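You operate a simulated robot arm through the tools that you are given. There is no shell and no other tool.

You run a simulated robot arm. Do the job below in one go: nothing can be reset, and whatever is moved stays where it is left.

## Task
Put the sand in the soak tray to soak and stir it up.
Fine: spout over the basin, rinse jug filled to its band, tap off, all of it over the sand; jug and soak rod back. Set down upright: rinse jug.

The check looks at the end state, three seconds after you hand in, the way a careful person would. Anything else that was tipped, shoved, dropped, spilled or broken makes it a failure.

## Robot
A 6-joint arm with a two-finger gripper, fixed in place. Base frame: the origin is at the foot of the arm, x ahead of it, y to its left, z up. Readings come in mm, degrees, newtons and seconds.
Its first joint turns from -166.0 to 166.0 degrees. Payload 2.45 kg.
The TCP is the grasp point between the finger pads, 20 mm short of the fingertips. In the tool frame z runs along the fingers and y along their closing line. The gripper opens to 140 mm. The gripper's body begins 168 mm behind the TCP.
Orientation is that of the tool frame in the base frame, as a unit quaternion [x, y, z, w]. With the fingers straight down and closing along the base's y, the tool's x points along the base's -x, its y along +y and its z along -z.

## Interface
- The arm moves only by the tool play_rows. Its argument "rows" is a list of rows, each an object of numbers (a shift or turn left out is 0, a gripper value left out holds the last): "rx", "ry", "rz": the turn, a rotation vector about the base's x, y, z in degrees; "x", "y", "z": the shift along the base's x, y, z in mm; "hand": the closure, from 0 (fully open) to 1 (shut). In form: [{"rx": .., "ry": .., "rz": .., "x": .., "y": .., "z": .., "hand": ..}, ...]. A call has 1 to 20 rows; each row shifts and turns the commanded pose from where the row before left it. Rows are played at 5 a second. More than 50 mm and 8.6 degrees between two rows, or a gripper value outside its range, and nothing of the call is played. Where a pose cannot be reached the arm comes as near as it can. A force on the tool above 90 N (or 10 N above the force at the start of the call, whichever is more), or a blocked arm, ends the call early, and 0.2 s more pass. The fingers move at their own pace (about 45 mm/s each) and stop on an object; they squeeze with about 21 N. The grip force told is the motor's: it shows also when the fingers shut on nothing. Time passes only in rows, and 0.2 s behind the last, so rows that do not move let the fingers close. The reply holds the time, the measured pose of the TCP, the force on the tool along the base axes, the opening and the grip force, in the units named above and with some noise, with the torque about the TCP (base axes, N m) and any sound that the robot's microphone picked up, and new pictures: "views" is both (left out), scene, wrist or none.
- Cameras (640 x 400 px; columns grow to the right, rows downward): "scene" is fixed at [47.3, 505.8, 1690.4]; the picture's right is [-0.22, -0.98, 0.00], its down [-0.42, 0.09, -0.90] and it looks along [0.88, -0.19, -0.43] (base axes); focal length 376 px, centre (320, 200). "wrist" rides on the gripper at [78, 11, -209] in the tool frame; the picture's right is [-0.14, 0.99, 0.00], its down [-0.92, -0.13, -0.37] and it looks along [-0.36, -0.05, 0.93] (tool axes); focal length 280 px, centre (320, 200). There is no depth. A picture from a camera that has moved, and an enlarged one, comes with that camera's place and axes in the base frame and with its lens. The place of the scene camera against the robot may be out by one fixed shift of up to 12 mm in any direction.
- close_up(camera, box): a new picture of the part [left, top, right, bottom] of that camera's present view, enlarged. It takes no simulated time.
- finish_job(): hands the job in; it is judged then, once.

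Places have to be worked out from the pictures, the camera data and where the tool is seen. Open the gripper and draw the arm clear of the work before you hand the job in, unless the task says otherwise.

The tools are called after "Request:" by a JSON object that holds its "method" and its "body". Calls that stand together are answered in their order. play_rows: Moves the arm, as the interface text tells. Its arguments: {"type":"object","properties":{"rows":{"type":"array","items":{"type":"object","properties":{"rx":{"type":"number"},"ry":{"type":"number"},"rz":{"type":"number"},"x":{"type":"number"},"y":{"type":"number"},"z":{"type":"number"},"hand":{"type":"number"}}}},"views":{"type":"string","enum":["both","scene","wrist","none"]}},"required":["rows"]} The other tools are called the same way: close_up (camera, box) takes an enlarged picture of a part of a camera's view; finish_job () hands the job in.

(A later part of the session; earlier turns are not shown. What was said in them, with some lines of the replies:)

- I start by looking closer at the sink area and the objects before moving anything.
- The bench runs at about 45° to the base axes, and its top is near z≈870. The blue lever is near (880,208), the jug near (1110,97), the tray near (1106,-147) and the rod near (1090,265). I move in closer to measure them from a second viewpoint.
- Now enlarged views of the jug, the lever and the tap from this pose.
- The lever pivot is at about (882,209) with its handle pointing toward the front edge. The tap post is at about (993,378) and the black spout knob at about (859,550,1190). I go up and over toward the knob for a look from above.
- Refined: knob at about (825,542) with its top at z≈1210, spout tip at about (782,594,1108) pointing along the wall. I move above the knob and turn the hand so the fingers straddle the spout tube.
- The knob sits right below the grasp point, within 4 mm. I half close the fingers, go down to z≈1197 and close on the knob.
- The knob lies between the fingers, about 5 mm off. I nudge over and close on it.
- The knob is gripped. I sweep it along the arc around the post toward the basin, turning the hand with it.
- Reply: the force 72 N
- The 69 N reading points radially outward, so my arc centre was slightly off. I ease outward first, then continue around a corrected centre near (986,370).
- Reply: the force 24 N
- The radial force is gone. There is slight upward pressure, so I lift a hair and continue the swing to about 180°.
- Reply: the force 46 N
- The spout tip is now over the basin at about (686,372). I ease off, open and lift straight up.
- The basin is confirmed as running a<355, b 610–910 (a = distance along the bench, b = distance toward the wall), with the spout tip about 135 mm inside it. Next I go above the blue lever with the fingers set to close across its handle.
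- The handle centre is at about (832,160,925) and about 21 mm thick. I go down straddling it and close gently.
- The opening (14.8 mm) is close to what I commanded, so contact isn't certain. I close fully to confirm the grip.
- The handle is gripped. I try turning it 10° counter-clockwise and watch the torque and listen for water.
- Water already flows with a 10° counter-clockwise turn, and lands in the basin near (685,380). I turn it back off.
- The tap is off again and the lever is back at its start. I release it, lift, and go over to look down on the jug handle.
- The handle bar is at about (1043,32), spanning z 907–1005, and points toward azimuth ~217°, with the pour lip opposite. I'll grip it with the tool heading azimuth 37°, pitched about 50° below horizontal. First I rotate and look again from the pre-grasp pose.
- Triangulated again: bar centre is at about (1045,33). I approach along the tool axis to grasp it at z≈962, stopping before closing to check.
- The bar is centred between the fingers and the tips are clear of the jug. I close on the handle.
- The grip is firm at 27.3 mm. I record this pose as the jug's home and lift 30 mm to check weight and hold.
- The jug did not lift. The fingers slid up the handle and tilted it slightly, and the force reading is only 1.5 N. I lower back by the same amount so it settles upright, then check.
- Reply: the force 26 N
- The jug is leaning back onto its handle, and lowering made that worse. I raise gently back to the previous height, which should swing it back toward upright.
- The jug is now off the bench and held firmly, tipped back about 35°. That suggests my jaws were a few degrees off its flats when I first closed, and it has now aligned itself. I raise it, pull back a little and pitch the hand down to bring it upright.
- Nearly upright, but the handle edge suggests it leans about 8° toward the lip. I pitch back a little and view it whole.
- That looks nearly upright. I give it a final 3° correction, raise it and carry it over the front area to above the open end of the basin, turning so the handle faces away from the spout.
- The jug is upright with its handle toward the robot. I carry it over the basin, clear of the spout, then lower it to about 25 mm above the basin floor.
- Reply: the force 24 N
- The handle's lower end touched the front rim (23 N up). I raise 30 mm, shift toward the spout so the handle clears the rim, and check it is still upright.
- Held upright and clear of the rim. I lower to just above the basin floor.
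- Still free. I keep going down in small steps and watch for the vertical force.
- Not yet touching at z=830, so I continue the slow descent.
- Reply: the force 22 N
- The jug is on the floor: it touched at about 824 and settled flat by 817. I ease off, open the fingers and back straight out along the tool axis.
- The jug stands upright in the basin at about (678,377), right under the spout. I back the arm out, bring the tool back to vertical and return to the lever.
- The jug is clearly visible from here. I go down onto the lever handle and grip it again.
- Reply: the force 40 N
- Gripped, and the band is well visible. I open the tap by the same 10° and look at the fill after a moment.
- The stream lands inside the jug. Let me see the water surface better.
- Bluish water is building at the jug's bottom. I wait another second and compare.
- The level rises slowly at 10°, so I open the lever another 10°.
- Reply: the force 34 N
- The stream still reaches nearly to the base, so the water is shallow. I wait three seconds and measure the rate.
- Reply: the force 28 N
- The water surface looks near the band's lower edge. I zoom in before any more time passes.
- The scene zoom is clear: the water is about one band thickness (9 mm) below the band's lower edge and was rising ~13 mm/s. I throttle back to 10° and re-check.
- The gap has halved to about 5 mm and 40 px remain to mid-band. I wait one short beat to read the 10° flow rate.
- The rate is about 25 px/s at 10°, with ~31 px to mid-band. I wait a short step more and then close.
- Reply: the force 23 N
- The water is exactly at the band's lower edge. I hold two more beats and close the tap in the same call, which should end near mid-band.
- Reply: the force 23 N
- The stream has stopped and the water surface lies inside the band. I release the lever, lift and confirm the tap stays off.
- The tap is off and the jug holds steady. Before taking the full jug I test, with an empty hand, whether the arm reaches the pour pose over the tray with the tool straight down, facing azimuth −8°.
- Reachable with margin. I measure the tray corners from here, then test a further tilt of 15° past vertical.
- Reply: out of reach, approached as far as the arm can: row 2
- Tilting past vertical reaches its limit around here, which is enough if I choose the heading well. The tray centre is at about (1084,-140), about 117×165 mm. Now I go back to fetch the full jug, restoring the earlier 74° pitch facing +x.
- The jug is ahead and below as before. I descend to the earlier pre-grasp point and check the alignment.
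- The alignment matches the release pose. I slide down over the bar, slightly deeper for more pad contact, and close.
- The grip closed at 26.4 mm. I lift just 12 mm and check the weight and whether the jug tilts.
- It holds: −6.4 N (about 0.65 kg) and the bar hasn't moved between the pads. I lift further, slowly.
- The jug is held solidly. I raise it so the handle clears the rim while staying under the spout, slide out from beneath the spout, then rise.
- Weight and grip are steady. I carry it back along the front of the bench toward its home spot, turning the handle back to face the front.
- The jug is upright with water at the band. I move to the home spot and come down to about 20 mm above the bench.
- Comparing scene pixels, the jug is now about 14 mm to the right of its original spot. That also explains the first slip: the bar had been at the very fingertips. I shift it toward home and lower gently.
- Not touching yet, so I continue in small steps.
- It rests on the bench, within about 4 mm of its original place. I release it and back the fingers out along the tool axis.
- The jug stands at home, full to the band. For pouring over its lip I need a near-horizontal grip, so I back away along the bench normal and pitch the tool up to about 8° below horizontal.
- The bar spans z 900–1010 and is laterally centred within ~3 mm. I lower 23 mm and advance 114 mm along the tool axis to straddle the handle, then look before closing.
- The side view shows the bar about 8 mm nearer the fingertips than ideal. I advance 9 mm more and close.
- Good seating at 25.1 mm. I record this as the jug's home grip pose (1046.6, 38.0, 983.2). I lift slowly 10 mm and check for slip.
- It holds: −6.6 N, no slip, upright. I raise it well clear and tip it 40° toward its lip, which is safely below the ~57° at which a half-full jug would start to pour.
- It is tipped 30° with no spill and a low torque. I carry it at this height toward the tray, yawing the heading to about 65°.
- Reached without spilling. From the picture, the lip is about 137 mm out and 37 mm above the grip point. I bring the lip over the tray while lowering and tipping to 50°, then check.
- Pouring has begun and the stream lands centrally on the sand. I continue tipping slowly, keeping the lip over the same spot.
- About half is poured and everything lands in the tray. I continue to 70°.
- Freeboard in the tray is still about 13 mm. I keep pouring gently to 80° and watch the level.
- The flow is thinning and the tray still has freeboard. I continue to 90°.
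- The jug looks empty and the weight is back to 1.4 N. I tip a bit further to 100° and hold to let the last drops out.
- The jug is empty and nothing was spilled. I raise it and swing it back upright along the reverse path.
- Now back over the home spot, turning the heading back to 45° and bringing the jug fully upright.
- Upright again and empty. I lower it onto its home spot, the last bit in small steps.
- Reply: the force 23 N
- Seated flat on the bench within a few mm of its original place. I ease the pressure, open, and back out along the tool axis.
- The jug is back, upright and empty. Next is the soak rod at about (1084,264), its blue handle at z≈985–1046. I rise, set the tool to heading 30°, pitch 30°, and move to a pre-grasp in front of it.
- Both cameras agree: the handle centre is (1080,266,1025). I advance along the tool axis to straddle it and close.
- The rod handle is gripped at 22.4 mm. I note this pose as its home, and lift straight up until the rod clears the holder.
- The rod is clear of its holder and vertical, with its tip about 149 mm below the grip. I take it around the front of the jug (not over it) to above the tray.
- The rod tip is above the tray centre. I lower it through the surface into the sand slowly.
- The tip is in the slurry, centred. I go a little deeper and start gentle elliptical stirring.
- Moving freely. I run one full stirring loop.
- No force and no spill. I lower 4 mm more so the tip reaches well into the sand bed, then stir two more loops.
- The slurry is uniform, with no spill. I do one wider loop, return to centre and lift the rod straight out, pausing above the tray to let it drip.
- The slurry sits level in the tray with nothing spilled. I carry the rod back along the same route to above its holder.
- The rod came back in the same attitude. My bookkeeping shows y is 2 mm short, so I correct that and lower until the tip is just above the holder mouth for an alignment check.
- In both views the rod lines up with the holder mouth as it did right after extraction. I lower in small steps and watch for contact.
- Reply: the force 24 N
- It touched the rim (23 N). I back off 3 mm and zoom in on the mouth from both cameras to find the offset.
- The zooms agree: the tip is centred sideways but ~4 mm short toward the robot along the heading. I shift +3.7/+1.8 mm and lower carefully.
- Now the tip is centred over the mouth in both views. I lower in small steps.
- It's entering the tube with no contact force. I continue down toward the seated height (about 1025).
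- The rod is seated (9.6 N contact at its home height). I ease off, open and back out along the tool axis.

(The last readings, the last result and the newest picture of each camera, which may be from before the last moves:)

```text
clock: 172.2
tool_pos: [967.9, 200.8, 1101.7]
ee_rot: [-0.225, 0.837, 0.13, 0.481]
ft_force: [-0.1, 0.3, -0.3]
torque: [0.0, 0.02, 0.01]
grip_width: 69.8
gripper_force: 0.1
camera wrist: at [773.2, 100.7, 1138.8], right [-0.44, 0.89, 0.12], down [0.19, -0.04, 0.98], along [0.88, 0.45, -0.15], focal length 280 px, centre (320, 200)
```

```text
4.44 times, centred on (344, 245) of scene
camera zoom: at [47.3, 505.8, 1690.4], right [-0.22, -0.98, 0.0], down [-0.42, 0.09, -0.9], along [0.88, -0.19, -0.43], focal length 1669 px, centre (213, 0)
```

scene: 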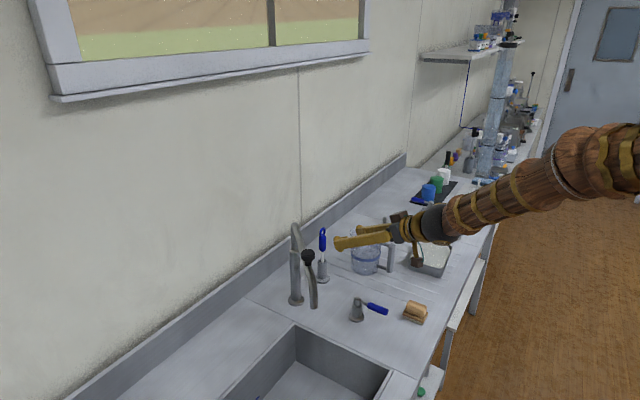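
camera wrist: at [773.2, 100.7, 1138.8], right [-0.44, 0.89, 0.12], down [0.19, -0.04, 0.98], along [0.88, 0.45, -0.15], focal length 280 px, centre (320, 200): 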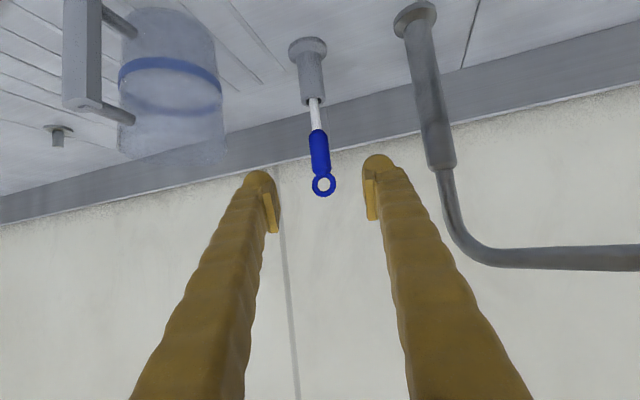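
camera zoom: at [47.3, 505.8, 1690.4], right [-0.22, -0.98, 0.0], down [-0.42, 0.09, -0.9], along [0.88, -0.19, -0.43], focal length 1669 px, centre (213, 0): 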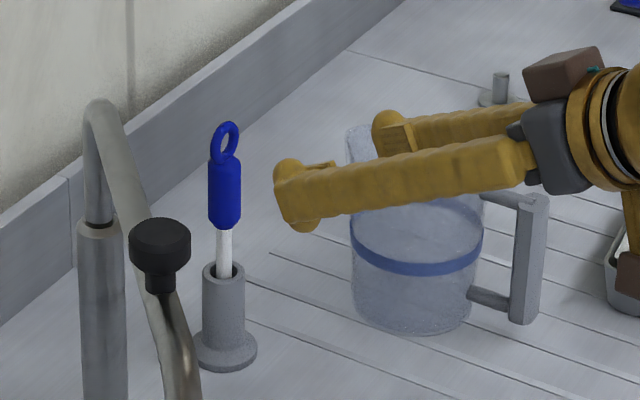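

The rod is back in its holder. I open the gripper fully and draw the arm up and back, clear of the bench, for a final inspection.

Request:
{"method": "play_rows", "body": {"rows": [{"x": -20, "y": -15, "z": 35}, {"x": -28, "y": -20, "z": 33}, {"x": -28, "y": -20, "z": 33}, {"x": -28, "y": -20, "z": 33, "hand": 0}, {"x": -28, "y": -20, "z": 33}, {"x": -28, "y": -20, "z": 33}, {"x": -28, "y": -20, "z": 33}, {"x": -28, "y": -20, "z": 33}, {"x": -28, "y": -20, "z": 25}, {"x": -28, "y": -20}, {"x": 0}, {"x": 0}]}}

Request:
{"method": "close_up", "body": {"camera": "scene", "box": [270, 200, 500, 345]}}

Request:
{"method": "close_up", "body": {"camera": "scene", "box": [395, 225, 465, 280]}}

Request:
{"method": "close_up", "body": {"camera": "scene", "box": [200, 280, 440, 400]}}

```text
clock: 174.8
tool_pos: [696.5, 5.3, 1392.2]
ee_rot: [-0.224, 0.837, 0.129, 0.482]
ft_force: [0.0, -0.7, 0.3]
torque: [-0.01, 0.01, 0.01]
grip_width: 140.0
gripper_force: 0.1
camera wrist: at [501.6, -95.5, 1429.1], right [-0.44, 0.89, 0.12], down [0.19, -0.04, 0.98], along [0.88, 0.45, -0.15], focal length 280 px, centre (320, 200)
```

scene: 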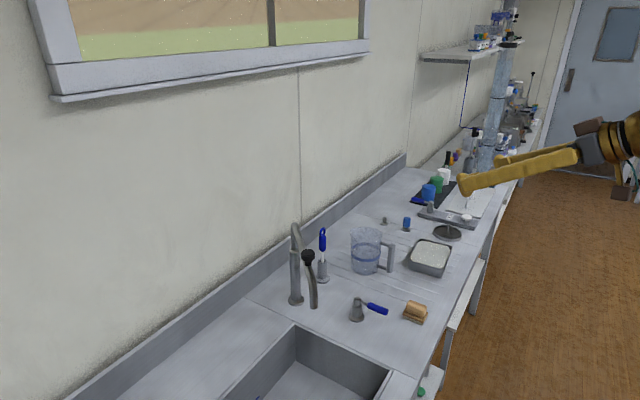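
wrist: 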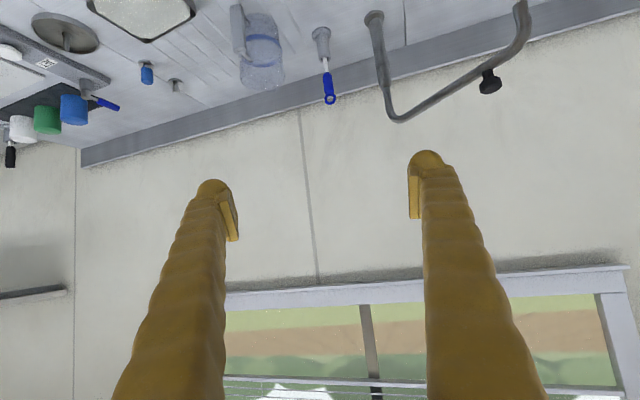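

```text
2.76 times, centred on (385, 272) of scene
camera zoom: at [47.3, 505.8, 1690.4], right [-0.22, -0.98, 0.0], down [-0.42, 0.09, -0.9], along [0.88, -0.19, -0.43], focal length 1036 px, centre (141, 0)
```

zoom: 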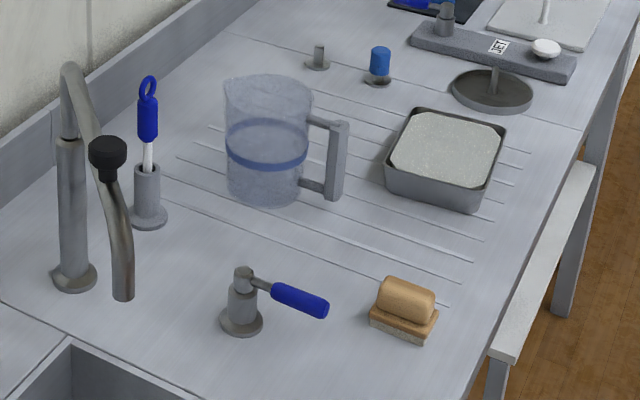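

```text
7.27 times, centred on (430, 252) of scene
camera zoom: at [47.3, 505.8, 1690.4], right [-0.22, -0.98, 0.0], down [-0.42, 0.09, -0.9], along [0.88, -0.19, -0.43], focal length 2732 px, centre (-480, -182)
```

zoom: 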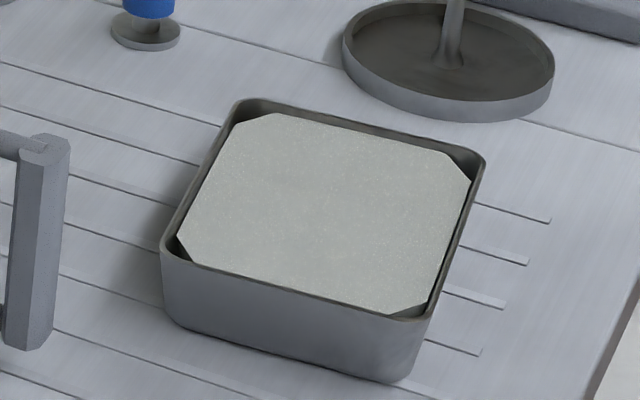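

```text
2.67 times, centred on (320, 340) of scene
camera zoom: at [47.3, 505.8, 1690.4], right [-0.22, -0.98, 0.0], down [-0.42, 0.09, -0.9], along [0.88, -0.19, -0.43], focal length 1002 px, centre (320, -173)
```

zoom: 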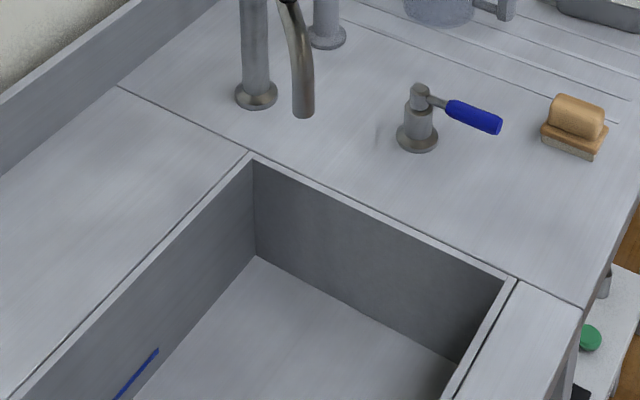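

The final state looks right: the spout is over the basin and the tap is off. The jug is empty, upright and back in its place. The sand is soaked and stirred inside its tray, the rod is in its holder, and nothing was spilled or disturbed. The arm is clear with the gripper open, so I hand in.

Request:
{"method": "finish_job", "body": {}}

```text
The job is handed in.
```

The sand is soaking in the tray and has been stirred, and the job is handed in. At handover:

- **Spout and tap:** the spout is over the basin, and the tap is off with no water running.
- **Rinse jug:** I filled it into its blue band (about a third of the way up the band) and poured all of it over the sand. It is back upright and empty, about 5 mm from where it started.
- **Sand:** I stirred it with four slow loops of the soak rod. The mix sits level, a few millimetres below the tray rim. I saw no spills on the bench.
- **Soak rod:** it is back in its holder. On the way in it touched the rim of the holder lightly, and I re-aligned it before lowering it.

On the first lift the empty jug slipped in the gripper and tipped back onto its handle, then stood upright again. Before the jug went under the spout, I also ran the tap into the empty basin for about a second to learn which way the lever turns.
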